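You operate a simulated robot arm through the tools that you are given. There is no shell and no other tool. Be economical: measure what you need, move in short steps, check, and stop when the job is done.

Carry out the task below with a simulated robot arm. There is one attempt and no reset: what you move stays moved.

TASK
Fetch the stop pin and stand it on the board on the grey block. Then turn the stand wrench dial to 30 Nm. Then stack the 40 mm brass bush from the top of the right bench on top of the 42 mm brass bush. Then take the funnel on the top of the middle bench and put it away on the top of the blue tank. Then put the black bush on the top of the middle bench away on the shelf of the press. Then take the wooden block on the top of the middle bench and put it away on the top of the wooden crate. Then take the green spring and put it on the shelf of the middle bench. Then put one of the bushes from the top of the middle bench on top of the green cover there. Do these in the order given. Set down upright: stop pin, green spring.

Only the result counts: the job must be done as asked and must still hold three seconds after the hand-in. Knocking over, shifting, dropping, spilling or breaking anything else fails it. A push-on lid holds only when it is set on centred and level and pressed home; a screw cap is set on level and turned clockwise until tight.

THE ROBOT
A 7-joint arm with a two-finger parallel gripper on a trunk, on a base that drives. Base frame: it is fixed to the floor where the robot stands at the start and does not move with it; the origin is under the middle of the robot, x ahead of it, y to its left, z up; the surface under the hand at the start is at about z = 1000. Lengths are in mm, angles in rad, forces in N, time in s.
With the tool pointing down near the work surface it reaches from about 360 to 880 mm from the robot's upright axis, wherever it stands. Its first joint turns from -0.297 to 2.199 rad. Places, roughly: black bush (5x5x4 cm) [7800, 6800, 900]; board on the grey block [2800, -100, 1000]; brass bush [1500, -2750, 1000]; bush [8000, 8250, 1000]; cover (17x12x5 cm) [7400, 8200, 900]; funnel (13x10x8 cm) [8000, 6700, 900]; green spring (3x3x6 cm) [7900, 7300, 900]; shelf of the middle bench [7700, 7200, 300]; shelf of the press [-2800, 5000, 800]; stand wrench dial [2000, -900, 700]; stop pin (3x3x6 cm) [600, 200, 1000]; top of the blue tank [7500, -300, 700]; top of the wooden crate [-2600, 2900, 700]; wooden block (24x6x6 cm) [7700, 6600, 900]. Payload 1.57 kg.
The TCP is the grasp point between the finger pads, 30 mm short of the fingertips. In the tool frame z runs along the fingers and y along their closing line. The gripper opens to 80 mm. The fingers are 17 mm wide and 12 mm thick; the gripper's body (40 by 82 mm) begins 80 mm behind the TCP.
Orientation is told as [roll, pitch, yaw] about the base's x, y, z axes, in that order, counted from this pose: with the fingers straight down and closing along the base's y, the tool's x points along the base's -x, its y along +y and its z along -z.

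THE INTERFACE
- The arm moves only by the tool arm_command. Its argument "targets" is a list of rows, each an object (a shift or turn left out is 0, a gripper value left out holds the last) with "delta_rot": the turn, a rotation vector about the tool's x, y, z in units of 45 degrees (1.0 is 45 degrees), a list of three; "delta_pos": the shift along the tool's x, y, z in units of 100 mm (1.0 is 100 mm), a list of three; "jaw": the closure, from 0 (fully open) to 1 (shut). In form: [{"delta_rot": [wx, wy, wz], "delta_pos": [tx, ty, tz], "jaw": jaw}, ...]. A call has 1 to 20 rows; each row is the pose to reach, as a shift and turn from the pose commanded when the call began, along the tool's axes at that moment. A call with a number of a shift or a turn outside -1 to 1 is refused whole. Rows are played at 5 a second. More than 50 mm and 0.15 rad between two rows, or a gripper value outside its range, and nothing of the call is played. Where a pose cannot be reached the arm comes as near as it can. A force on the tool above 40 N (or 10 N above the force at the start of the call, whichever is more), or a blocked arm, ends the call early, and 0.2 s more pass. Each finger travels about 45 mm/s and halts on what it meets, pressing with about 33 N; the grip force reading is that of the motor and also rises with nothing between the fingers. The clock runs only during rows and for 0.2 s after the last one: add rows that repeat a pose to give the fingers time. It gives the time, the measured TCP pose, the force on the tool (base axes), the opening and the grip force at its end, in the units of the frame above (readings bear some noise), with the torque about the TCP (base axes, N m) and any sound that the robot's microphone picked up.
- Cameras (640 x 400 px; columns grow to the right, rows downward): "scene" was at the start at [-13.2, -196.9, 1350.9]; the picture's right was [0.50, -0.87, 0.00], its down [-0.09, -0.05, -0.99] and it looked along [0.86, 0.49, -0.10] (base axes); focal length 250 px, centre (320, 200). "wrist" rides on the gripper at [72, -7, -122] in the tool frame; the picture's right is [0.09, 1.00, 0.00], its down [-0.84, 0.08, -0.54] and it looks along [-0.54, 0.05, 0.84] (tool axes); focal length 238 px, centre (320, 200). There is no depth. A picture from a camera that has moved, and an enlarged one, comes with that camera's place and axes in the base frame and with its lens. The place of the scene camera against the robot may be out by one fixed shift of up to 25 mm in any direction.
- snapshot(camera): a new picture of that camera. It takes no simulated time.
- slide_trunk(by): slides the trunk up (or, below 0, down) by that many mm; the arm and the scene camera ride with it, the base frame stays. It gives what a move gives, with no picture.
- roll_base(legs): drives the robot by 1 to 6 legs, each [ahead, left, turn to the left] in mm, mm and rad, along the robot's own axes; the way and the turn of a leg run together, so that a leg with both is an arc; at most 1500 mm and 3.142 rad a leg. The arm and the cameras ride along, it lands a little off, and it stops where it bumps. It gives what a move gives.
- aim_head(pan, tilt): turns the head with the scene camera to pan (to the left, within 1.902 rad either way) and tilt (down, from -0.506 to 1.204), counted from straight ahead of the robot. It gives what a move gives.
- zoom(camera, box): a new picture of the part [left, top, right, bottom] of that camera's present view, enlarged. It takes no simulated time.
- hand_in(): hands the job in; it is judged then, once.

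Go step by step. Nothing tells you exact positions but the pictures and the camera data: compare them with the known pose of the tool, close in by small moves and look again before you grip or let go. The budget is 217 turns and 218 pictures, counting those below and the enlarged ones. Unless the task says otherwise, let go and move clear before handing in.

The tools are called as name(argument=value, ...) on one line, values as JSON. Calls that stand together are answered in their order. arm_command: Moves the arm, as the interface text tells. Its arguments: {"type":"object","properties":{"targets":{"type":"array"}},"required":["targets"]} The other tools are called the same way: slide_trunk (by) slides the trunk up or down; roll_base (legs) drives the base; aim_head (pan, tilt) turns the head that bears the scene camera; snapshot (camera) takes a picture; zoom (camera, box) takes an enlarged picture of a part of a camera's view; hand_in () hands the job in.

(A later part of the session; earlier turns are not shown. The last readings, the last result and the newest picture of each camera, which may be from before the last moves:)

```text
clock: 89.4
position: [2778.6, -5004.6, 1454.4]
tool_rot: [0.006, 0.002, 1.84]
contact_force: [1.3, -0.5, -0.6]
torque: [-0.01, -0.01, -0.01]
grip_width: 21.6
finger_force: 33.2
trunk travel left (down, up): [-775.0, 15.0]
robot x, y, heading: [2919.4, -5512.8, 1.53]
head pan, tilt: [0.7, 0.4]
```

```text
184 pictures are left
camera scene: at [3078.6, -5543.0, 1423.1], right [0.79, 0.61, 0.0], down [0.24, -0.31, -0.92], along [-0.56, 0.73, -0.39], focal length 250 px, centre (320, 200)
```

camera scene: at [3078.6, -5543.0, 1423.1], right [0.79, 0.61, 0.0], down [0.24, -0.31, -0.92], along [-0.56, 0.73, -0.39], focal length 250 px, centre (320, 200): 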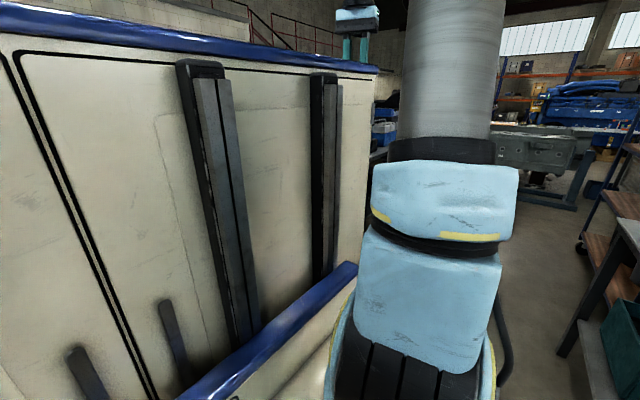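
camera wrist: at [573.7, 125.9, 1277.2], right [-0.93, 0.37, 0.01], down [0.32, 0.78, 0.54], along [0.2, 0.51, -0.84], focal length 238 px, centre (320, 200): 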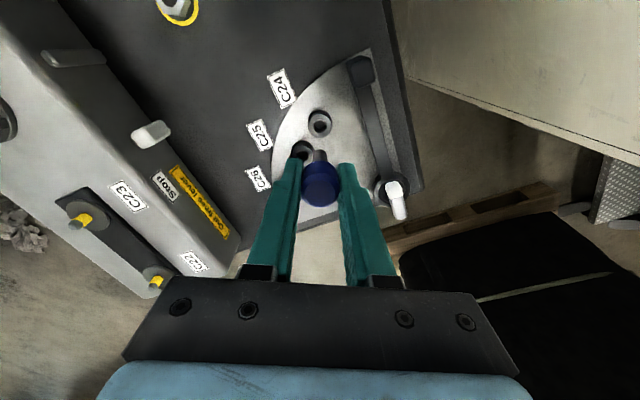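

I see the grey block ahead at about y≈−900, x 2100–3900. Drive toward it and look again.

roll_base(legs=[[1500, 0, 0.02], [1300, 0, 0.02]])

aim_head(pan=-0.1, tilt=0.4)

snapshot(camera="scene")

snapshot(camera="wrist")

```text
clock: 102.8
position: [2762.4, -2246.4, 1452.9]
tool_rot: [0.005, 0.002, 1.896]
contact_force: [0.7, 0.3, -0.9]
torque: [-0.02, 0.01, 0.0]
grip_width: 21.5
finger_force: 33.2
trunk travel left (down, up): [-775.0, 15.0]
robot x, y, heading: [2934.1, -2752.3, 1.592]
head pan, tilt: [0.7, 0.4]
```

```text
clock: 104.0
position: [2764.1, -2247.8, 1454.1]
tool_rot: [0.007, 0.002, 1.896]
contact_force: [-0.3, -0.4, -0.3]
torque: [0.0, 0.02, -0.01]
grip_width: 21.8
finger_force: 32.6
trunk travel left (down, up): [-775.0, 15.0]
robot x, y, heading: [2937.6, -2750.7, 1.589]
head pan, tilt: [-0.099, 0.4]
```

```text
183 pictures are left
camera scene: at [3162.1, -2745.9, 1423.1], right [1.0, -0.08, 0.0], down [-0.03, -0.39, -0.92], along [0.08, 0.92, -0.39], focal length 250 px, centre (320, 200)
```

scene: 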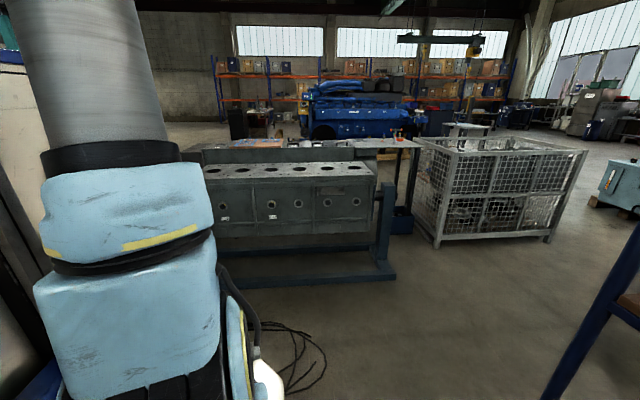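

```text
182 pictures are left
camera wrist: at [2795.0, -2312.8, 1577.3], right [-0.91, -0.41, 0.01], down [-0.34, 0.77, 0.54], along [-0.23, 0.49, -0.84], focal length 238 px, centre (320, 200)
```

wrist: 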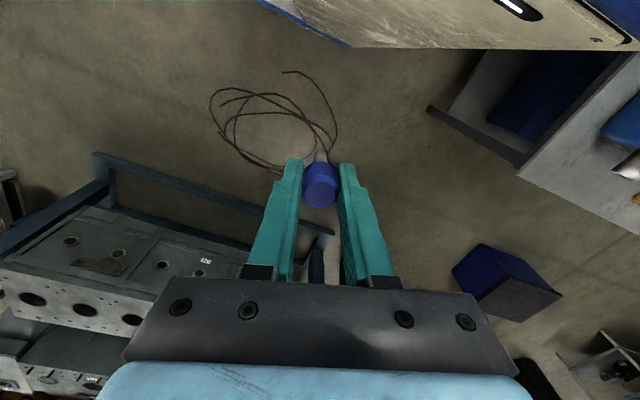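

I see the grey engine-block on its stand; I'll zoom in on the block and what's behind it.

zoom(camera="scene", box=[180, 110, 440, 260])

aim_head(pan=0.45, tilt=0.3)

snapshot(camera="scene")

```text
2.46 times, centred on (310, 185) of scene
camera zoom: at [3162.1, -2745.9, 1423.1], right [1.0, -0.08, 0.0], down [-0.03, -0.39, -0.92], along [0.08, 0.92, -0.39], focal length 614 px, centre (345, 237)
```

zoom: 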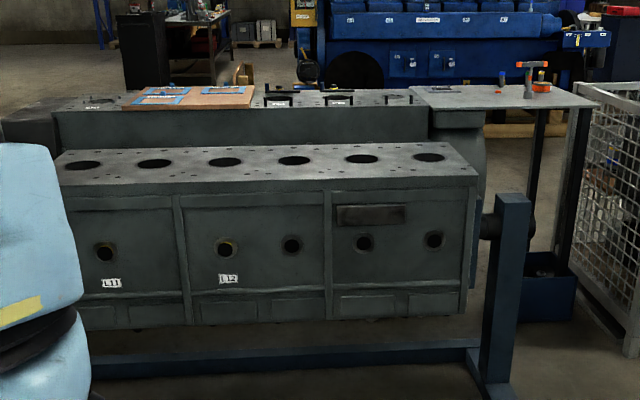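

```text
clock: 104.9
position: [2763.6, -2247.3, 1455.0]
tool_rot: [0.007, 0.003, 1.896]
contact_force: [-0.1, -0.6, -1.4]
torque: [-0.01, -0.01, 0.0]
grip_width: 21.5
finger_force: 32.3
trunk travel left (down, up): [-775.0, 15.0]
robot x, y, heading: [2936.2, -2748.9, 1.593]
head pan, tilt: [0.45, 0.3]
```

```text
180 pictures are left
camera scene: at [3112.6, -2754.8, 1432.4], right [0.89, 0.45, 0.0], down [0.13, -0.26, -0.96], along [-0.43, 0.85, -0.3], focal length 250 px, centre (320, 200)
```

scene: 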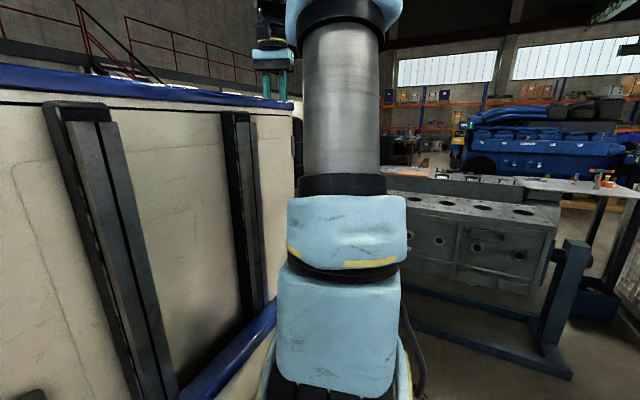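

The board (orange-brown plank) is on the rear, higher part of the block near (2750, −250). From this side it's beyond reach, so I need access from the north (far) side. Look to the right for a way around.

aim_head(pan=-0.8, tilt=0.3)

snapshot(camera="scene")

```text
clock: 106.3
position: [2763.4, -2247.3, 1454.7]
tool_rot: [0.006, 0.001, 1.898]
contact_force: [-0.6, 1.0, -1.5]
torque: [0.02, 0.0, 0.03]
grip_width: 21.6
finger_force: 32.8
trunk travel left (down, up): [-775.0, 15.0]
robot x, y, heading: [2933.0, -2749.3, 1.586]
head pan, tilt: [-0.799, 0.3]
```

```text
179 pictures are left
camera scene: at [3220.3, -2771.9, 1432.4], right [0.71, -0.7, 0.0], down [-0.21, -0.21, -0.96], along [0.67, 0.68, -0.3], focal length 250 px, centre (320, 200)
```

scene: 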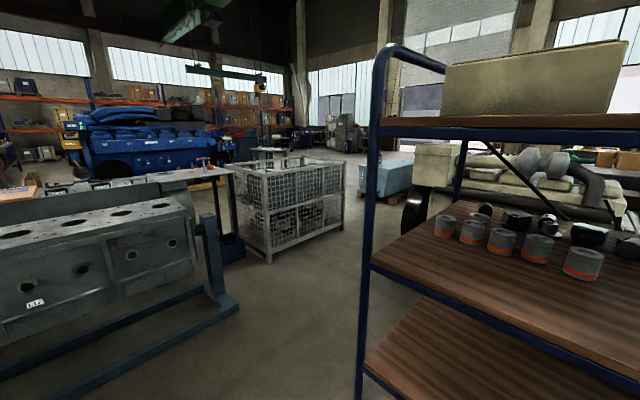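

The way: strafe between the engine stand and the trolley, east past the mesh cage, then north. Turn to face east and go in checked legs.

roll_base(legs=[[0, 0, -1.588], [620, 0, 0], [0, 1200, 0]])

aim_head(pan=-0.1, tilt=0.4)

snapshot(camera="scene")

```text
clock: 112.5
position: [3776.8, -2585.0, 1454.0]
tool_rot: [0.008, 0.028, 0.316]
contact_force: [-5.5, -3.1, 3.5]
torque: [-0.1, 0.03, -0.16]
grip_width: 21.8
finger_force: 32.8
trunk travel left (down, up): [-775.0, 15.0]
robot x, y, heading: [3281.5, -2752.2, -0.0]
head pan, tilt: [-0.799, 0.3]
stopped in leg 2: the force on the tool passed its limit at 99 N (the readings are from after the stop); the commanded pose is now the measured one
```

```text
clock: 113.5
position: [3775.8, -2584.9, 1454.5]
tool_rot: [0.006, 0.027, 0.318]
contact_force: [-9.2, -2.7, 2.0]
torque: [-0.11, 0.08, -0.25]
grip_width: 21.5
finger_force: 32.7
trunk travel left (down, up): [-775.0, 15.0]
robot x, y, heading: [3279.2, -2751.4, -0.004]
head pan, tilt: [-0.099, 0.4]
```

```text
178 pictures are left
camera scene: at [3278.2, -3001.3, 1423.1], right [-0.1, -0.99, 0.0], down [-0.39, 0.04, -0.92], along [0.92, -0.09, -0.39], focal length 250 px, centre (320, 200)
```

scene: 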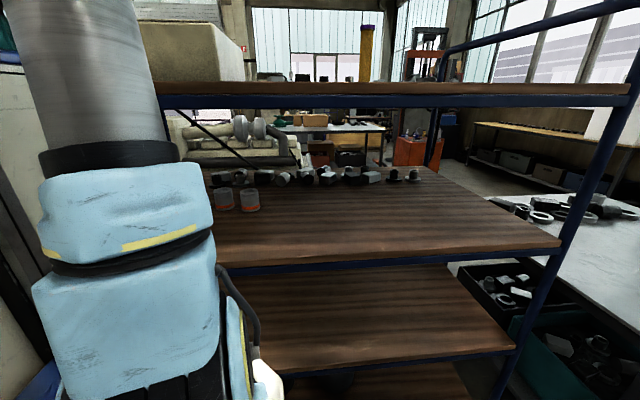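

The hand bumped the trolley's upper shelf — it was nearer than I estimated. Back off immediately and check the pin and the trolley.

roll_base(legs=[[-150, 0, 0]])

snapshot(camera="wrist")

snapshot(camera="scene")

```text
clock: 114.9
position: [3628.0, -2584.8, 1454.0]
tool_rot: [0.006, 0.027, 0.317]
contact_force: [0.4, 0.8, -0.5]
torque: [-0.02, 0.03, -0.02]
grip_width: 21.8
finger_force: 32.6
trunk travel left (down, up): [-775.0, 15.0]
robot x, y, heading: [3130.3, -2751.9, 0.002]
head pan, tilt: [-0.099, 0.4]
```

```text
177 pictures are left
camera wrist: at [3565.7, -2613.2, 1578.6], right [-0.4, 0.92, 0.01], down [0.79, 0.33, 0.52], along [0.47, 0.21, -0.85], focal length 238 px, centre (320, 200)
```

wrist: 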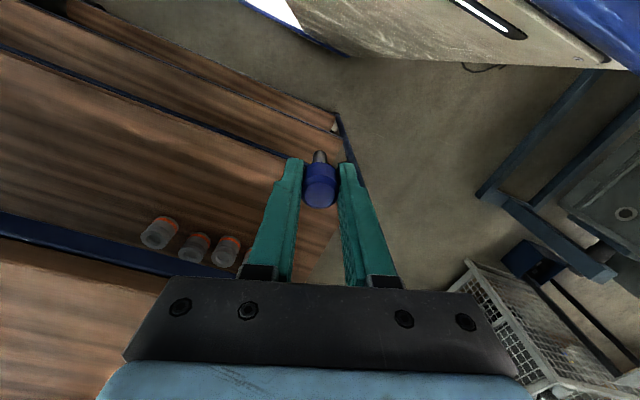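

```text
176 pictures are left
camera scene: at [3129.9, -3000.9, 1423.1], right [-0.1, -1.0, 0.0], down [-0.39, 0.04, -0.92], along [0.92, -0.09, -0.39], focal length 250 px, centre (320, 200)
```

scene: 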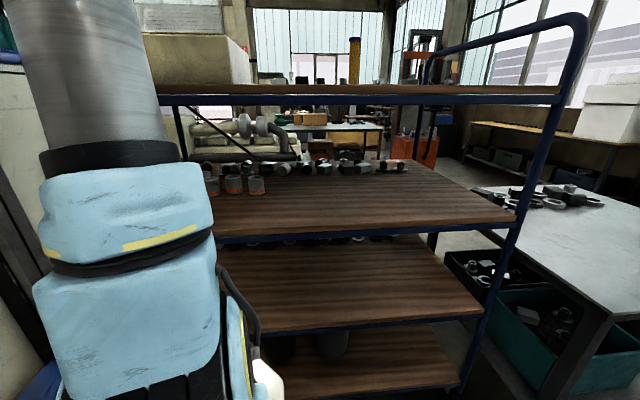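

The pin is still firmly held and the trolley looks unmoved. I'll strafe north from here, keeping the hand away from the trolley.

roll_base(legs=[[0, 1200, 0]])

snapshot(camera="scene")

snapshot(camera="wrist")

```text
clock: 120.9
position: [3611.2, -1385.5, 1454.2]
tool_rot: [0.006, 0.027, 0.338]
contact_force: [-0.3, 0.8, -0.7]
torque: [-0.03, -0.01, 0.02]
grip_width: 21.6
finger_force: 32.8
trunk travel left (down, up): [-775.0, 15.0]
robot x, y, heading: [3117.3, -1558.5, 0.03]
head pan, tilt: [-0.099, 0.4]
```

```text
175 pictures are left
camera scene: at [3121.8, -1812.6, 1423.1], right [-0.08, -1.0, 0.0], down [-0.39, 0.03, -0.92], along [0.92, -0.07, -0.39], focal length 250 px, centre (320, 200)
```

scene: 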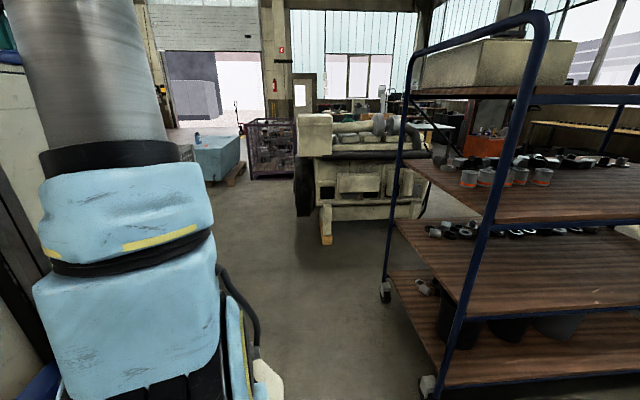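

```text
174 pictures are left
camera wrist: at [3549.0, -1415.5, 1578.7], right [-0.42, 0.91, 0.01], down [0.78, 0.35, 0.52], along [0.47, 0.22, -0.85], focal length 238 px, centre (320, 200)
```

wrist: 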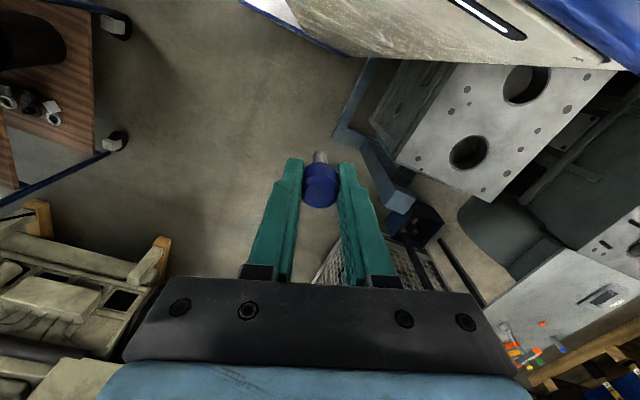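

The corridor between the mesh cage (y≈−711) and the cream engine (y≈−1780) is open. Continue east.

roll_base(legs=[[1250, 0, -0.03], [0, 300, 0], [750, 0, 0]])

aim_head(pan=-0.1, tilt=0.5)

snapshot(camera="scene")

snapshot(camera="wrist")

```text
clock: 132.5
position: [5605.5, -1094.3, 1454.2]
tool_rot: [0.006, 0.027, 0.306]
contact_force: [-1.1, 0.9, -0.2]
torque: [0.01, -0.02, 0.0]
grip_width: 21.6
finger_force: 33.4
trunk travel left (down, up): [-775.0, 15.0]
robot x, y, heading: [5108.1, -1255.4, -0.014]
head pan, tilt: [-0.099, 0.4]
```

```text
clock: 133.2
position: [5607.4, -1094.7, 1454.2]
tool_rot: [0.006, 0.027, 0.307]
contact_force: [-0.6, 0.2, -0.7]
torque: [-0.05, -0.01, -0.01]
grip_width: 21.8
finger_force: 33.1
trunk travel left (down, up): [-775.0, 15.0]
robot x, y, heading: [5106.2, -1254.0, -0.012]
head pan, tilt: [-0.099, 0.499]
```

```text
173 pictures are left
camera scene: at [5103.3, -1505.7, 1414.0], right [-0.11, -0.99, 0.0], down [-0.48, 0.05, -0.88], along [0.87, -0.1, -0.48], focal length 250 px, centre (320, 200)
```

scene: 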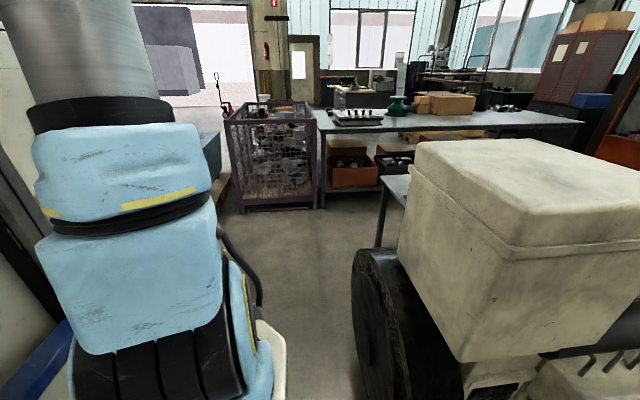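

```text
172 pictures are left
camera wrist: at [5544.6, -1122.5, 1578.7], right [-0.39, 0.92, 0.01], down [0.79, 0.33, 0.52], along [0.48, 0.21, -0.85], focal length 238 px, centre (320, 200)
```

wrist: 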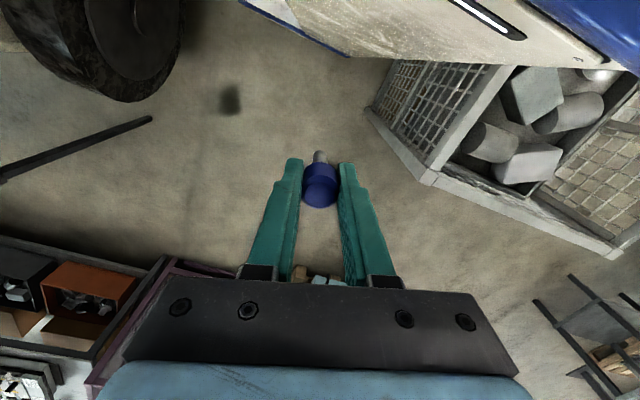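

Cage's east end is x≈5700; a purple cage is at x≈7480. Go on to x≈6300 and look north.

roll_base(legs=[[1200, 0, 0.012]])

aim_head(pan=0.0, tilt=0.5)

roll_base(legs=[[0, 0, 1.571]])

snapshot(camera="scene")

snapshot(camera="wrist")

```text
clock: 139.2
position: [6797.1, -1106.0, 1453.5]
tool_rot: [0.007, 0.024, 0.307]
contact_force: [-0.4, 0.8, 0.0]
torque: [-0.02, -0.02, 0.01]
grip_width: 21.8
finger_force: 32.8
trunk travel left (down, up): [-775.0, 15.0]
robot x, y, heading: [6296.0, -1264.5, -0.013]
head pan, tilt: [-0.099, 0.499]
```

```text
clock: 139.9
position: [6795.8, -1105.8, 1453.1]
tool_rot: [0.009, 0.028, 0.307]
contact_force: [0.2, 0.0, -0.3]
torque: [0.01, 0.02, -0.04]
grip_width: 21.6
finger_force: 33.2
trunk travel left (down, up): [-775.0, 15.0]
robot x, y, heading: [6298.4, -1266.2, -0.007]
head pan, tilt: [0.0, 0.499]
```

```text
clock: 144.2
position: [6129.6, -770.8, 1453.4]
tool_rot: [0.006, 0.026, 1.898]
contact_force: [0.7, 1.1, -0.7]
torque: [-0.01, -0.01, -0.01]
grip_width: 21.6
finger_force: 33.2
trunk travel left (down, up): [-775.0, 15.0]
robot x, y, heading: [6300.0, -1266.6, 1.585]
head pan, tilt: [0.0, 0.499]
```

```text
171 pictures are left
camera scene: at [6514.9, -1265.0, 1414.0], right [1.0, 0.01, 0.0], down [0.0, -0.48, -0.88], along [-0.01, 0.88, -0.48], focal length 250 px, centre (320, 200)
```

scene: 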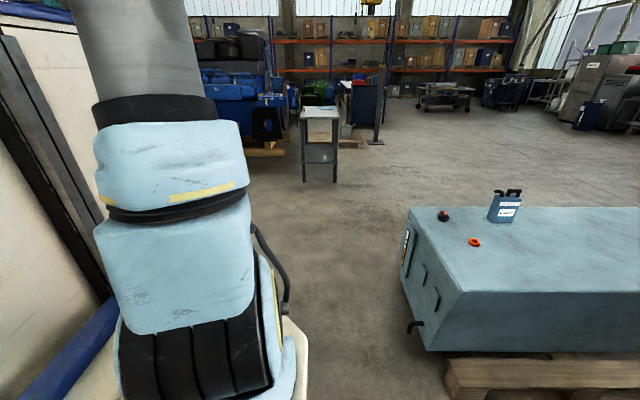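

```text
170 pictures are left
camera wrist: at [6159.2, -832.7, 1578.7], right [-0.91, -0.41, 0.01], down [-0.34, 0.78, 0.52], along [-0.22, 0.47, -0.85], focal length 238 px, centre (320, 200)
```

wrist: 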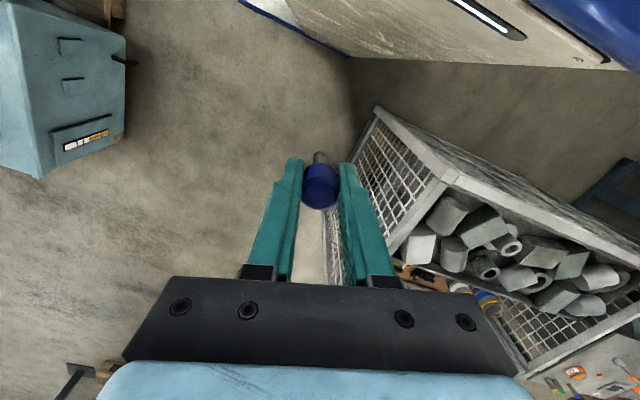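

Tank is to my right, all clear north. Drive to y≈+700 and turn west.

roll_base(legs=[[1000, 0, -0.014], [1000, 0, 0], [0, 0, 1.571]])

aim_head(pan=0.05, tilt=0.4)

snapshot(camera="scene")

snapshot(camera="wrist")

```text
clock: 157.9
position: [5820.7, 603.7, 1453.7]
tool_rot: [0.008, 0.027, -2.872]
contact_force: [-0.5, 0.0, 0.3]
torque: [0.0, 0.01, 0.0]
grip_width: 21.5
finger_force: 33.1
trunk travel left (down, up): [-775.0, 15.0]
robot x, y, heading: [6323.7, 744.2, 3.094]
head pan, tilt: [0.0, 0.499]
```

```text
clock: 158.6
position: [5820.5, 604.1, 1453.5]
tool_rot: [0.008, 0.028, -2.873]
contact_force: [-0.2, -0.8, -0.8]
torque: [0.02, -0.02, 0.01]
grip_width: 21.7
finger_force: 33.4
trunk travel left (down, up): [-775.0, 15.0]
robot x, y, heading: [6326.4, 741.9, 3.096]
head pan, tilt: [0.051, 0.4]
```

```text
169 pictures are left
camera scene: at [6309.8, 958.0, 1423.1], right [0.0, 1.0, 0.0], down [0.39, 0.0, -0.92], along [-0.92, 0.0, -0.39], focal length 250 px, centre (320, 200)
```

scene: 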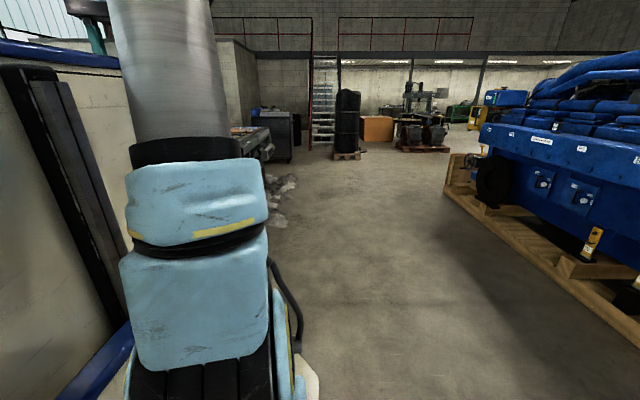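

```text
168 pictures are left
camera wrist: at [5885.9, 629.9, 1578.7], right [0.35, -0.94, 0.01], down [-0.8, -0.3, 0.52], along [-0.48, -0.19, -0.85], focal length 238 px, centre (320, 200)
```

wrist: 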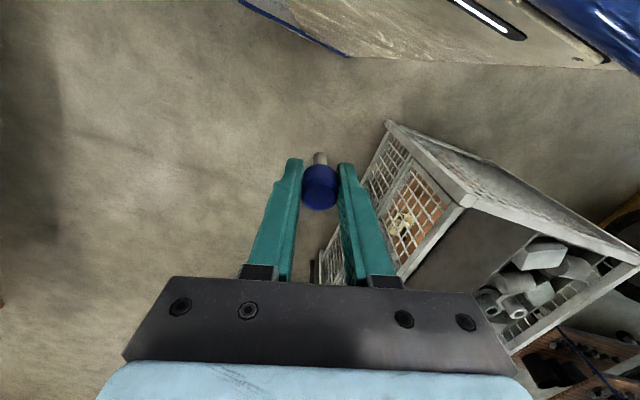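

An open corridor west along y≈750. Something like loose grey debris lies near the block's north side; go closer and look.

roll_base(legs=[[1500, 0, 0.04], [200, 0, 0]])

snapshot(camera="scene")

snapshot(camera="wrist")

```text
clock: 167.2
position: [4134.3, 665.2, 1455.1]
tool_rot: [0.007, 0.025, -2.861]
contact_force: [0.4, -0.4, 0.1]
torque: [-0.01, 0.03, 0.02]
grip_width: 21.7
finger_force: 33.2
trunk travel left (down, up): [-775.0, 15.0]
robot x, y, heading: [4636.3, 812.4, 3.106]
head pan, tilt: [0.051, 0.4]
```

```text
167 pictures are left
camera scene: at [4617.9, 1025.2, 1423.1], right [-0.02, 1.0, 0.0], down [0.39, 0.01, -0.92], along [-0.92, -0.01, -0.39], focal length 250 px, centre (320, 200)
```

scene: 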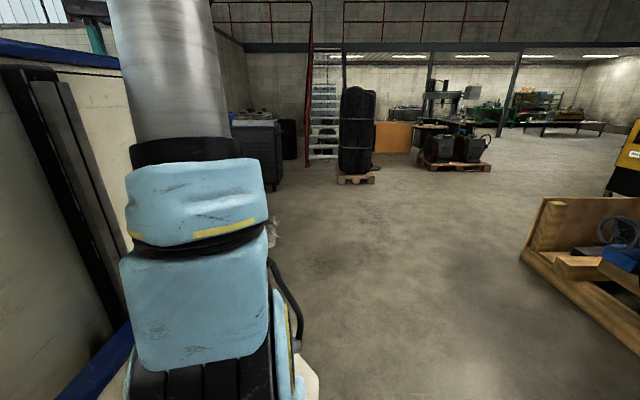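

```text
166 pictures are left
camera wrist: at [4198.2, 691.8, 1578.8], right [0.36, -0.93, 0.01], down [-0.8, -0.31, 0.52], along [-0.48, -0.2, -0.85], focal length 238 px, centre (320, 200)
```

wrist: 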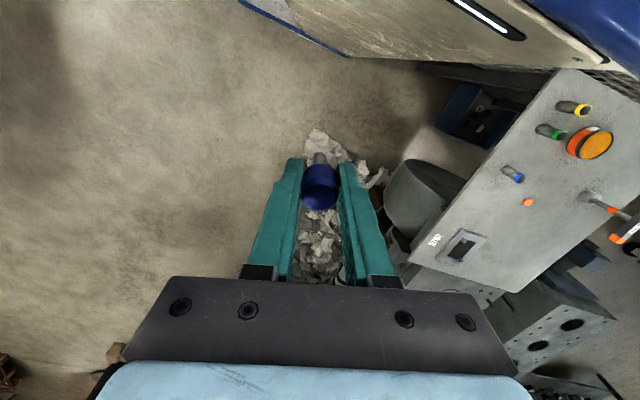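

Crumpled paper debris is on the floor near the block's north side. Drive to x≈2850, turn to face the block and look down.

roll_base(legs=[[1450, 0, 0], [300, 0, 0], [0, 0, 1.57]])

aim_head(pan=0.0, tilt=0.6)

snapshot(camera="scene")

snapshot(camera="wrist")

```text
clock: 180.0
position: [3039.9, 373.5, 1454.4]
tool_rot: [0.006, 0.029, -1.256]
contact_force: [-0.2, 0.7, 0.0]
torque: [0.03, 0.02, -0.01]
grip_width: 21.6
finger_force: 33.3
trunk travel left (down, up): [-775.0, 15.0]
robot x, y, heading: [2876.9, 870.6, -1.573]
head pan, tilt: [0.051, 0.4]
```

```text
clock: 180.7
position: [3037.8, 373.7, 1454.2]
tool_rot: [0.008, 0.027, -1.258]
contact_force: [-0.3, -0.2, 0.1]
torque: [0.0, 0.02, 0.02]
grip_width: 21.8
finger_force: 33.5
trunk travel left (down, up): [-775.0, 15.0]
robot x, y, heading: [2875.9, 867.3, -1.575]
head pan, tilt: [0.0, 0.6]
```

```text
165 pictures are left
camera scene: at [2632.3, 849.8, 1405.0], right [-1.0, 0.0, 0.0], down [0.0, 0.56, -0.83], along [0.0, -0.83, -0.56], focal length 250 px, centre (320, 200)
```

scene: 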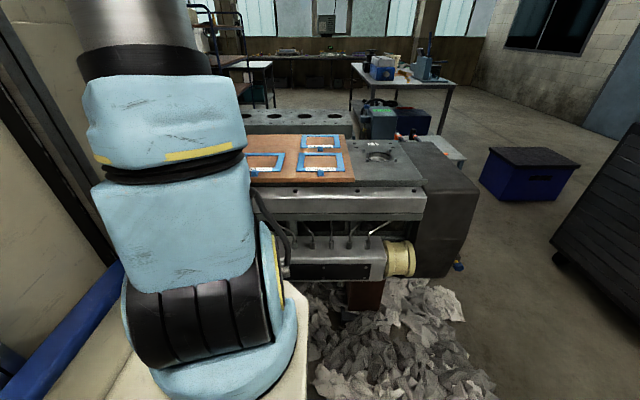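

```text
164 pictures are left
camera wrist: at [3011.4, 436.5, 1578.7], right [0.92, 0.4, 0.01], down [0.33, -0.79, 0.52], along [0.21, -0.47, -0.85], focal length 238 px, centre (320, 200)
```

wrist: 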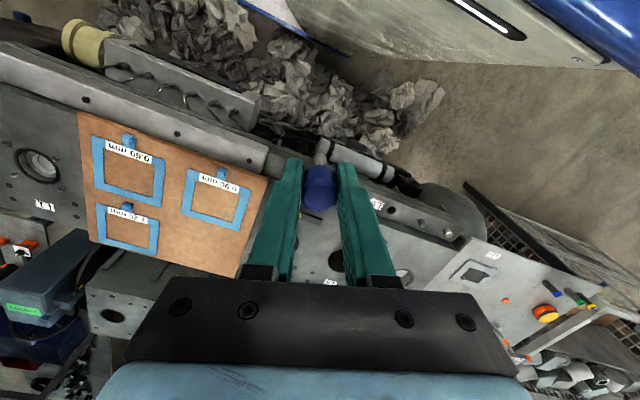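

I see the wooden board with three blue frames on the block. Zoom in.

zoom(camera="wrist", box=[60, 100, 300, 290])

zoom(camera="scene", box=[230, 100, 480, 280])

```text
2.11 times, centred on (180, 195) of wrist
camera zoom: at [3011.4, 436.5, 1578.7], right [0.92, 0.4, 0.01], down [0.33, -0.79, 0.52], along [0.21, -0.47, -0.85], focal length 502 px, centre (615, 210)
```

zoom: 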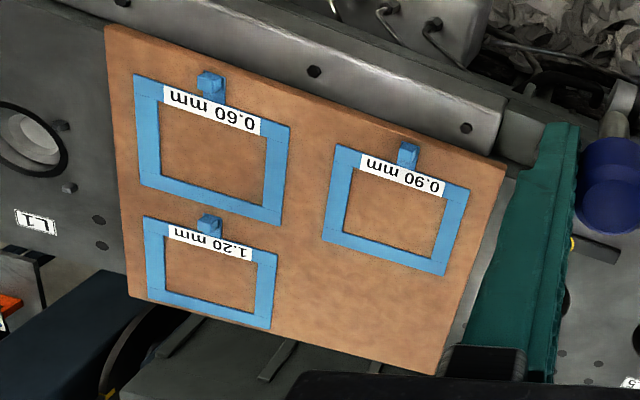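

```text
2.22 times, centred on (355, 190) of scene
camera zoom: at [2632.3, 849.8, 1405.0], right [-1.0, 0.0, 0.0], down [0.0, 0.56, -0.83], along [0.0, -0.83, -0.56], focal length 555 px, centre (242, 222)
```

zoom: 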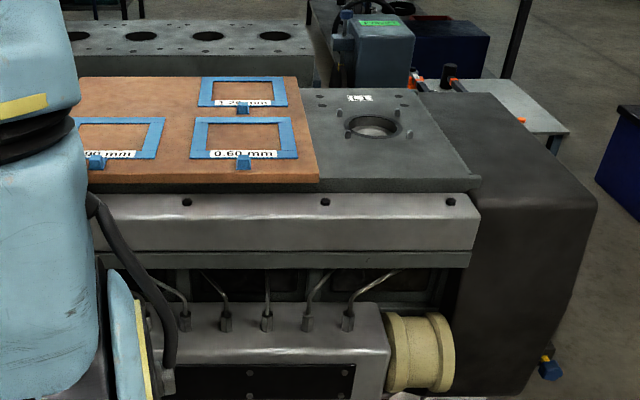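

Board spans about x 2543–3000, y −310…+120 at z≈1000, with a free spot between the two near frames at about (2764, 46). I'll level the tool and move over it in steps.

arm_command(targets=[{"delta_pos": [-0.2, -0.3, 0], "delta_rot": [0.009, -0.034, 0]}, {"delta_pos": [-0.4, -0.6, 0], "delta_rot": [0.009, -0.034, 0]}, {"delta_pos": [-0.57, -0.9, 0], "delta_rot": [0.009, -0.034, 0]}])

arm_command(targets=[{"delta_pos": [-0.2, -0.3, 0]}, {"delta_pos": [-0.4, -0.6, 0]}, {"delta_pos": [-0.57, -0.9, 0]}])

arm_command(targets=[{"delta_pos": [-0.2, -0.3, 0]}, {"delta_pos": [-0.4, -0.6, 0]}, {"delta_pos": [-0.57, -0.9, 0]}])

snapshot(camera="wrist")

```text
clock: 181.5
position: [2970.5, 292.9, 1452.6]
tool_rot: [-0.002, 0.002, -1.256]
contact_force: [0.1, -0.8, -1.3]
torque: [-0.02, 0.05, -0.01]
grip_width: 21.5
finger_force: 33.3
trunk travel left (down, up): [-775.0, 15.0]
robot x, y, heading: [2870.4, 866.9, -1.574]
head pan, tilt: [0.0, 0.6]
```

```text
clock: 182.3
position: [2902.1, 209.1, 1451.8]
tool_rot: [-0.001, 0.001, -1.257]
contact_force: [0.5, 0.1, -0.9]
torque: [0.01, 0.03, 0.0]
grip_width: 21.4
finger_force: 33.1
trunk travel left (down, up): [-775.0, 15.0]
robot x, y, heading: [2878.6, 869.4, -1.569]
head pan, tilt: [0.0, 0.6]
```

```text
clock: 183.1
position: [2834.8, 128.2, 1451.4]
tool_rot: [-0.002, -0.004, -1.253]
contact_force: [-1.2, 0.9, 0.2]
torque: [-0.07, -0.1, 0.03]
grip_width: 21.5
finger_force: 32.8
trunk travel left (down, up): [-775.0, 15.0]
robot x, y, heading: [2878.3, 867.4, -1.574]
head pan, tilt: [0.0, 0.6]
```

```text
161 pictures are left
camera wrist: at [2807.1, 194.9, 1574.9], right [0.92, 0.4, 0.0], down [0.33, -0.77, 0.55], along [0.22, -0.5, -0.84], focal length 238 px, centre (320, 200)
```

wrist: 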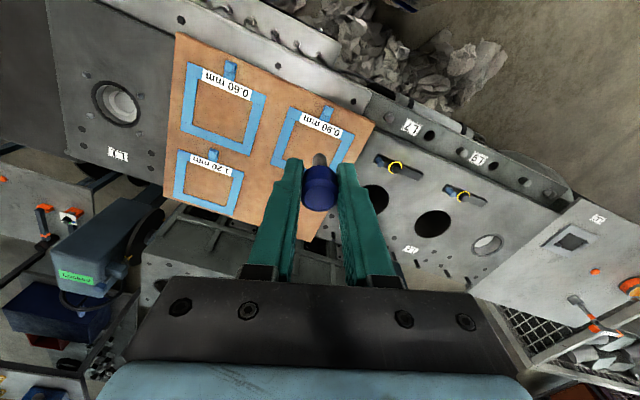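

Frames and gap are clear in view: target gap point ≈(2769, 25). Move over it and lower the trunk.

arm_command(targets=[{"delta_pos": [-0.25, -0.32, 0]}, {"delta_pos": [-0.5, -0.64, 0]}, {"delta_pos": [-0.77, -0.95, 0]}, {"delta_pos": [-0.77, -0.95, 0]}])

slide_trunk(by=-320)

snapshot(camera="wrist")

```text
clock: 184.1
position: [2773.8, 94.2, 1421.4]
tool_rot: [0.0, -0.004, -1.255]
contact_force: [0.2, -0.2, 0.0]
torque: [-0.02, -0.01, 0.03]
grip_width: 21.6
finger_force: 32.8
out of reach, approached as far as the arm can: row 1, 2, 3, 4
trunk travel left (down, up): [-775.0, 15.0]
robot x, y, heading: [2876.6, 869.8, -1.575]
head pan, tilt: [0.0, 0.6]
```

```text
clock: 187.3
position: [2773.6, 93.5, 1100.7]
tool_rot: [-0.001, -0.001, -1.257]
contact_force: [-0.2, -1.0, -1.2]
torque: [0.04, -0.02, 0.02]
grip_width: 21.4
finger_force: 33.1
trunk travel left (down, up): [-455.0, 335.0]
robot x, y, heading: [2878.1, 871.3, -1.573]
head pan, tilt: [0.0, 0.6]
```

```text
160 pictures are left
camera wrist: at [2746.0, 160.1, 1224.2], right [0.92, 0.4, 0.0], down [0.33, -0.77, 0.54], along [0.21, -0.5, -0.84], focal length 238 px, centre (320, 200)
```

wrist: 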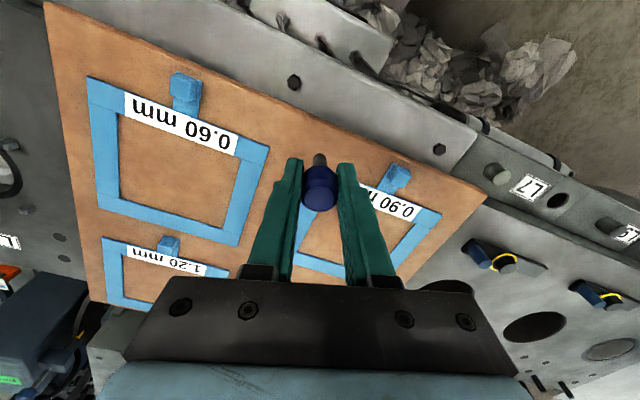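

Now lower, with better reach: shift ~40 mm further onto the board while going down 20 mm.

arm_command(targets=[{"delta_pos": [-0.2, -0.06, 0.05]}, {"delta_pos": [-0.4, -0.12, 0.15]}, {"delta_pos": [-0.4, -0.12, 0.2]}])

zoom(camera="wrist", box=[180, 80, 460, 260])

```text
clock: 188.1
position: [2776.0, 76.9, 1075.3]
tool_rot: [-0.002, -0.002, -1.256]
contact_force: [0.1, 0.3, -0.2]
torque: [0.02, -0.05, 0.01]
grip_width: 21.8
finger_force: 32.6
out of reach, approached as far as the arm can: row 1, 2, 3
trunk travel left (down, up): [-455.0, 335.0]
robot x, y, heading: [2879.0, 870.8, -1.575]
head pan, tilt: [0.0, 0.6]
```

```text
2.22 times, centred on (320, 170) of wrist
camera zoom: at [2747.3, 143.3, 1197.5], right [0.92, 0.4, 0.0], down [0.33, -0.77, 0.54], along [0.21, -0.5, -0.84], focal length 530 px, centre (320, 267)
```

zoom: 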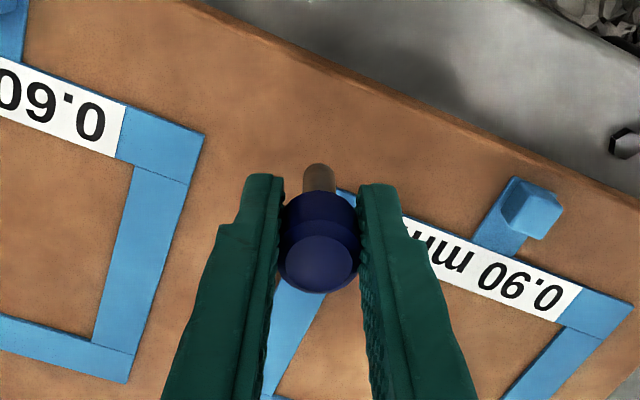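

The spot under the pin is free board, ~40 mm from the edge and clear of the frames. I'll lower with the trunk in small steps and watch the force.

slide_trunk(by=-9)

zoom(camera="wrist", box=[250, 120, 390, 210])

```text
clock: 188.7
position: [2774.6, 76.4, 1065.4]
tool_rot: [-0.001, -0.002, -1.255]
contact_force: [0.4, -0.9, -0.9]
torque: [-0.02, 0.01, 0.03]
grip_width: 21.4
finger_force: 32.8
trunk travel left (down, up): [-446.0, 344.0]
robot x, y, heading: [2871.9, 869.4, -1.572]
head pan, tilt: [0.0, 0.6]
```

```text
4.44 times, centred on (320, 165) of wrist
camera zoom: at [2747.4, 143.3, 1188.6], right [0.92, 0.4, 0.0], down [0.33, -0.77, 0.54], along [0.21, -0.5, -0.84], focal length 1059 px, centre (320, 356)
```

zoom: 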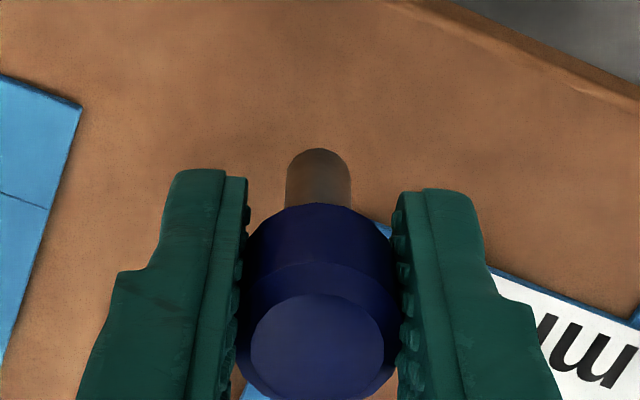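

The tip seems ~45 mm below the TCP, so still ~20 mm above the board. Lower further.

slide_trunk(by=-10)

slide_trunk(by=-4)

zoom(camera="wrist", box=[250, 120, 390, 210])

```text
clock: 189.2
position: [2774.2, 75.6, 1056.3]
tool_rot: [-0.002, -0.002, -1.256]
contact_force: [-0.2, 0.6, -0.5]
torque: [-0.01, 0.03, 0.0]
grip_width: 21.7
finger_force: 33.1
trunk travel left (down, up): [-436.0, 354.0]
robot x, y, heading: [2872.7, 873.4, -1.57]
head pan, tilt: [0.0, 0.6]
```

```text
clock: 189.8
position: [2774.6, 76.6, 1052.3]
tool_rot: [-0.003, -0.003, -1.257]
contact_force: [-0.2, 1.0, -0.7]
torque: [0.02, 0.0, -0.01]
grip_width: 21.5
finger_force: 33.4
trunk travel left (down, up): [-432.0, 358.0]
robot x, y, heading: [2876.9, 866.7, -1.576]
head pan, tilt: [0.0, 0.6]
```

```text
4.44 times, centred on (320, 165) of wrist
camera zoom: at [2747.4, 143.3, 1174.6], right [0.92, 0.4, 0.0], down [0.33, -0.77, 0.54], along [0.21, -0.5, -0.84], focal length 1059 px, centre (320, 356)
```

zoom: 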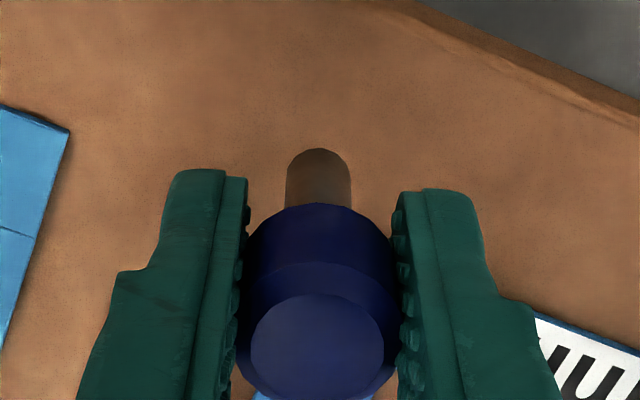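

Use a slow arm descent with the force stop.

arm_command(targets=[{"delta_pos": [0, 0, 0.01]}, {"delta_pos": [0, 0, 0.02]}, {"delta_pos": [0, 0, 0.03]}, {"delta_pos": [0, 0, 0.04]}, {"delta_pos": [0, 0, 0.05]}, {"delta_pos": [0, 0, 0.06]}])

```text
clock: 191.2
position: [2775.9, 77.6, 1046.8]
tool_rot: [-0.003, -0.002, -1.258]
contact_force: [-0.3, 0.1, -0.5]
torque: [-0.02, 0.0, -0.02]
grip_width: 21.6
finger_force: 33.2
trunk travel left (down, up): [-432.0, 358.0]
robot x, y, heading: [2874.8, 871.1, -1.576]
head pan, tilt: [0.0, 0.6]
```

arm_command(targets=[{"delta_pos": [0, 0, 0.01]}, {"delta_pos": [0, 0, 0.02]}, {"delta_pos": [0, 0, 0.03]}, {"delta_pos": [0, 0, 0.04]}, {"delta_pos": [0, 0, 0.05]}, {"delta_pos": [0, 0, 0.06]}])

zoom(camera="wrist", box=[250, 120, 390, 210])

```text
clock: 192.6
position: [2775.1, 77.0, 1039.8]
tool_rot: [-0.001, -0.003, -1.257]
contact_force: [0.9, 0.4, -0.5]
torque: [-0.01, -0.01, 0.0]
grip_width: 21.9
finger_force: 32.9
trunk travel left (down, up): [-432.0, 358.0]
robot x, y, heading: [2874.4, 870.6, -1.574]
head pan, tilt: [0.0, 0.6]
```

```text
4.44 times, centred on (320, 165) of wrist
camera zoom: at [2747.0, 143.4, 1162.7], right [0.92, 0.4, 0.0], down [0.33, -0.77, 0.54], along [0.21, -0.5, -0.84], focal length 1059 px, centre (320, 356)
```

zoom: 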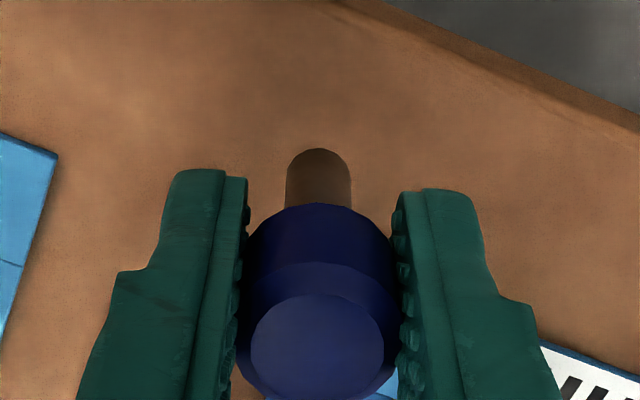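

Parallax puts the board top near z≈980; keep descending slowly.

arm_command(targets=[{"delta_pos": [0, 0, 0.01]}, {"delta_pos": [0, 0, 0.02]}, {"delta_pos": [0, 0, 0.03]}, {"delta_pos": [0, 0, 0.04]}, {"delta_pos": [0, 0, 0.05]}, {"delta_pos": [0, 0, 0.06]}, {"delta_pos": [0, 0, 0.07]}, {"delta_pos": [0, 0, 0.08]}, {"delta_pos": [0, 0, 0.09]}, {"delta_pos": [0, 0, 0.1]}])

zoom(camera="wrist", box=[250, 120, 390, 210])

```text
clock: 194.8
position: [2774.9, 76.5, 1029.7]
tool_rot: [-0.002, -0.001, -1.254]
contact_force: [0.6, -0.1, 0.6]
torque: [-0.01, -0.02, -0.03]
grip_width: 21.7
finger_force: 33.2
trunk travel left (down, up): [-432.0, 358.0]
robot x, y, heading: [2874.9, 870.6, -1.575]
head pan, tilt: [0.0, 0.6]
```

```text
4.44 times, centred on (320, 165) of wrist
camera zoom: at [2747.1, 143.3, 1152.8], right [0.92, 0.4, 0.0], down [0.33, -0.77, 0.54], along [0.21, -0.5, -0.84], focal length 1059 px, centre (320, 356)
```

zoom: 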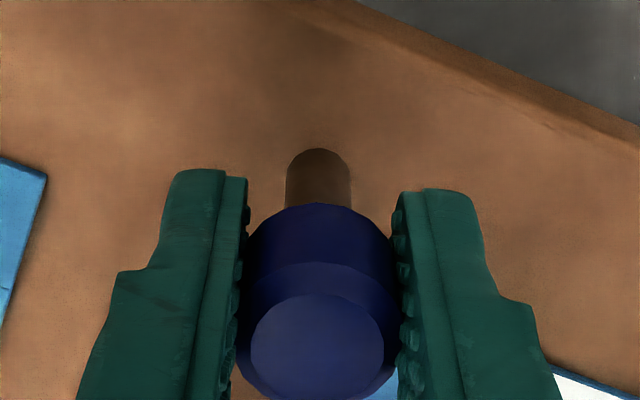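

arm_command(targets=[{"delta_pos": [0, 0, 0.01]}, {"delta_pos": [0, 0, 0.02]}, {"delta_pos": [0, 0, 0.03]}, {"delta_pos": [0, 0, 0.04]}, {"delta_pos": [0, 0, 0.05]}, {"delta_pos": [0, 0, 0.06]}, {"delta_pos": [0, 0, 0.07]}, {"delta_pos": [0, 0, 0.08]}, {"delta_pos": [0, 0, 0.09]}, {"delta_pos": [0, 0, 0.1]}])

zoom(camera="wrist", box=[250, 120, 390, 210])

```text
clock: 196.9
position: [2774.8, 77.8, 1024.8]
tool_rot: [-0.003, -0.012, -1.256]
contact_force: [-0.1, 2.0, 11.7]
torque: [0.04, 0.03, 0.02]
grip_width: 21.5
finger_force: 32.9
trunk travel left (down, up): [-432.0, 358.0]
robot x, y, heading: [2873.2, 872.5, -1.575]
head pan, tilt: [0.0, 0.6]
stopped in row 10: the force on the tool passed its limit at 42 N (the readings are from after the stop); the commanded pose is now the measured one
```

```text
4.44 times, centred on (320, 165) of wrist
camera zoom: at [2747.2, 145.2, 1147.3], right [0.92, 0.4, -0.01], down [0.33, -0.77, 0.55], along [0.21, -0.51, -0.83], focal length 1059 px, centre (320, 356)
```

zoom: 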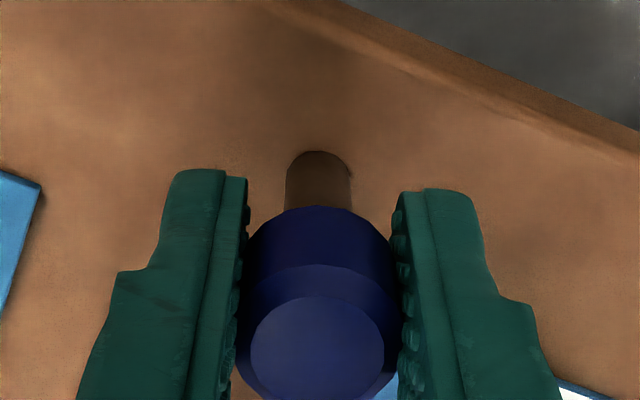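

Contact at TCP z≈1025. Relieve a bit, then open slowly.

arm_command(targets=[{"delta_pos": [0, 0, -0.006], "delta_rot": [0, 0.015, 0]}, {"delta_pos": [0, 0, -0.006], "delta_rot": [0, 0.015, 0]}])

zoom(camera="wrist", box=[250, 120, 390, 210])

```text
clock: 197.5
position: [2774.3, 76.7, 1025.6]
tool_rot: [-0.003, 0.0, -1.256]
contact_force: [-0.4, -4.2, 17.1]
torque: [-0.27, -0.02, 0.02]
grip_width: 21.9
finger_force: 33.7
trunk travel left (down, up): [-432.0, 358.0]
robot x, y, heading: [2877.7, 873.2, -1.566]
head pan, tilt: [0.0, 0.6]
```

```text
4.44 times, centred on (320, 165) of wrist
camera zoom: at [2747.8, 143.2, 1148.2], right [0.92, 0.4, 0.0], down [0.33, -0.77, 0.54], along [0.21, -0.5, -0.84], focal length 1059 px, centre (320, 356)
```

zoom: 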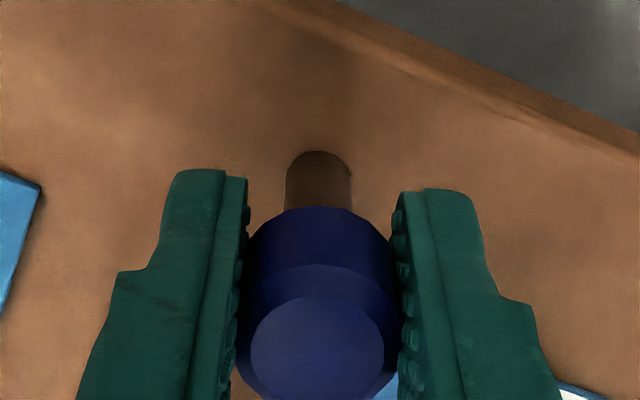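

arm_command(targets=[{"delta_pos": [0, 0, -0.008]}, {"delta_pos": [0, 0, -0.008]}, {"delta_pos": [0, 0, -0.008], "jaw": 0.68}, {"delta_pos": [0, 0, -0.008], "jaw": 0.6}, {"delta_pos": [0, 0, -0.008], "jaw": 0.4}, {"delta_pos": [0, 0, -0.008], "jaw": 0.2}])

snapshot(camera="wrist")

```text
clock: 198.9
position: [2775.3, 75.7, 1024.7]
tool_rot: [-0.004, 0.004, -1.258]
contact_force: [-0.4, 0.1, 0.1]
torque: [-0.03, 0.0, 0.0]
grip_width: 64.1
finger_force: 0.0
trunk travel left (down, up): [-432.0, 358.0]
robot x, y, heading: [2874.5, 869.4, -1.568]
head pan, tilt: [0.0, 0.6]
```

```text
152 pictures are left
camera wrist: at [2747.8, 142.5, 1148.0], right [0.92, 0.4, 0.0], down [0.33, -0.77, 0.54], along [0.21, -0.5, -0.84], focal length 238 px, centre (320, 200)
```

wrist: 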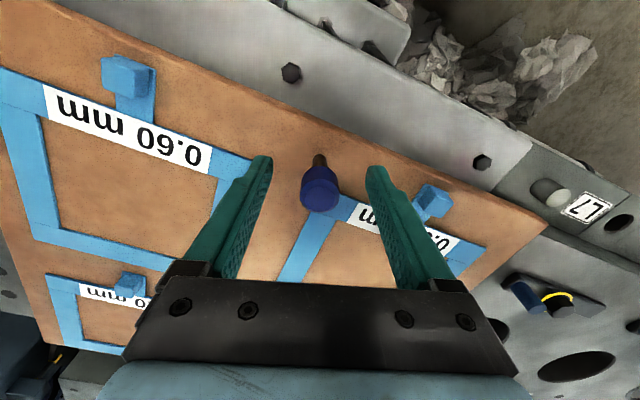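

The pin stands upright on the board. Lift clear and retract.

arm_command(targets=[{"delta_pos": [0, 0, -0.3]}, {"delta_pos": [0, 0, -0.6]}, {"delta_pos": [0, 0, -1.0]}])

slide_trunk(by=280)

snapshot(camera="wrist")

aim_head(pan=-0.6, tilt=0.5)

snapshot(camera="scene")

```text
clock: 199.7
position: [2769.3, 120.9, 1101.6]
tool_rot: [-0.002, 0.005, -1.255]
contact_force: [0.9, -1.8, -0.9]
torque: [0.22, 0.02, 0.01]
grip_width: 64.0
finger_force: 0.0
out of reach, approached as far as the arm can: row 2, 3
trunk travel left (down, up): [-432.0, 358.0]
robot x, y, heading: [2873.7, 873.6, -1.573]
head pan, tilt: [0.0, 0.6]
```

```text
clock: 202.6
position: [2768.5, 122.6, 1382.4]
tool_rot: [-0.005, 0.002, -1.257]
contact_force: [-0.6, -0.3, 0.5]
torque: [0.02, -0.03, 0.0]
grip_width: 64.2
finger_force: 0.1
trunk travel left (down, up): [-712.0, 78.0]
robot x, y, heading: [2869.7, 874.2, -1.574]
head pan, tilt: [0.0, 0.6]
```

```text
151 pictures are left
camera wrist: at [2740.9, 188.7, 1505.5], right [0.92, 0.4, 0.0], down [0.33, -0.77, 0.54], along [0.21, -0.5, -0.84], focal length 238 px, centre (320, 200)
```

wrist: 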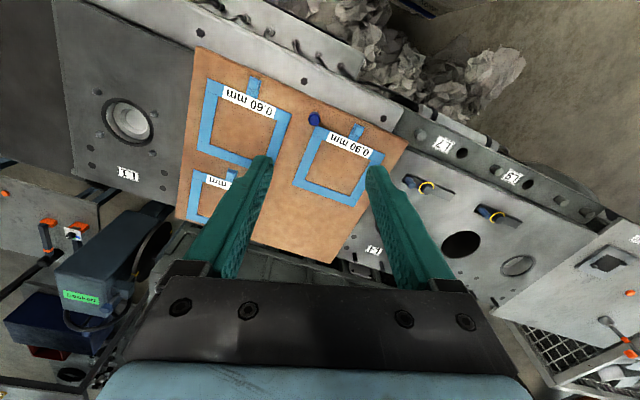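

```text
clock: 203.6
position: [2768.0, 123.4, 1381.3]
tool_rot: [-0.004, 0.001, -1.257]
contact_force: [0.6, 0.2, -0.5]
torque: [0.02, 0.02, 0.0]
grip_width: 63.9
finger_force: 0.0
trunk travel left (down, up): [-712.0, 78.0]
robot x, y, heading: [2872.1, 872.7, -1.573]
head pan, tilt: [-0.6, 0.499]
```

```text
150 pictures are left
camera scene: at [2580.9, 863.2, 1351.0], right [-0.82, 0.57, 0.0], down [0.27, 0.39, -0.88], along [-0.5, -0.72, -0.48], focal length 250 px, centre (320, 200)
```

scene: 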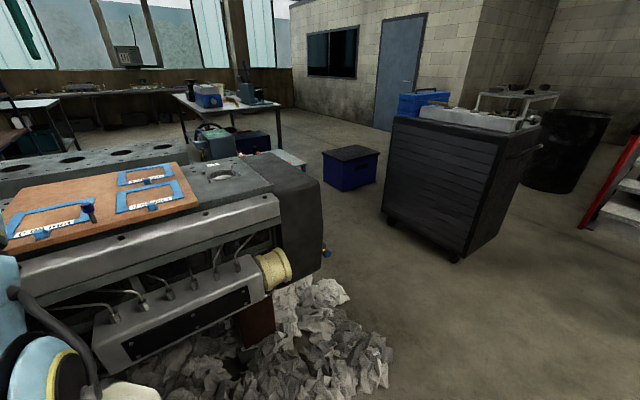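

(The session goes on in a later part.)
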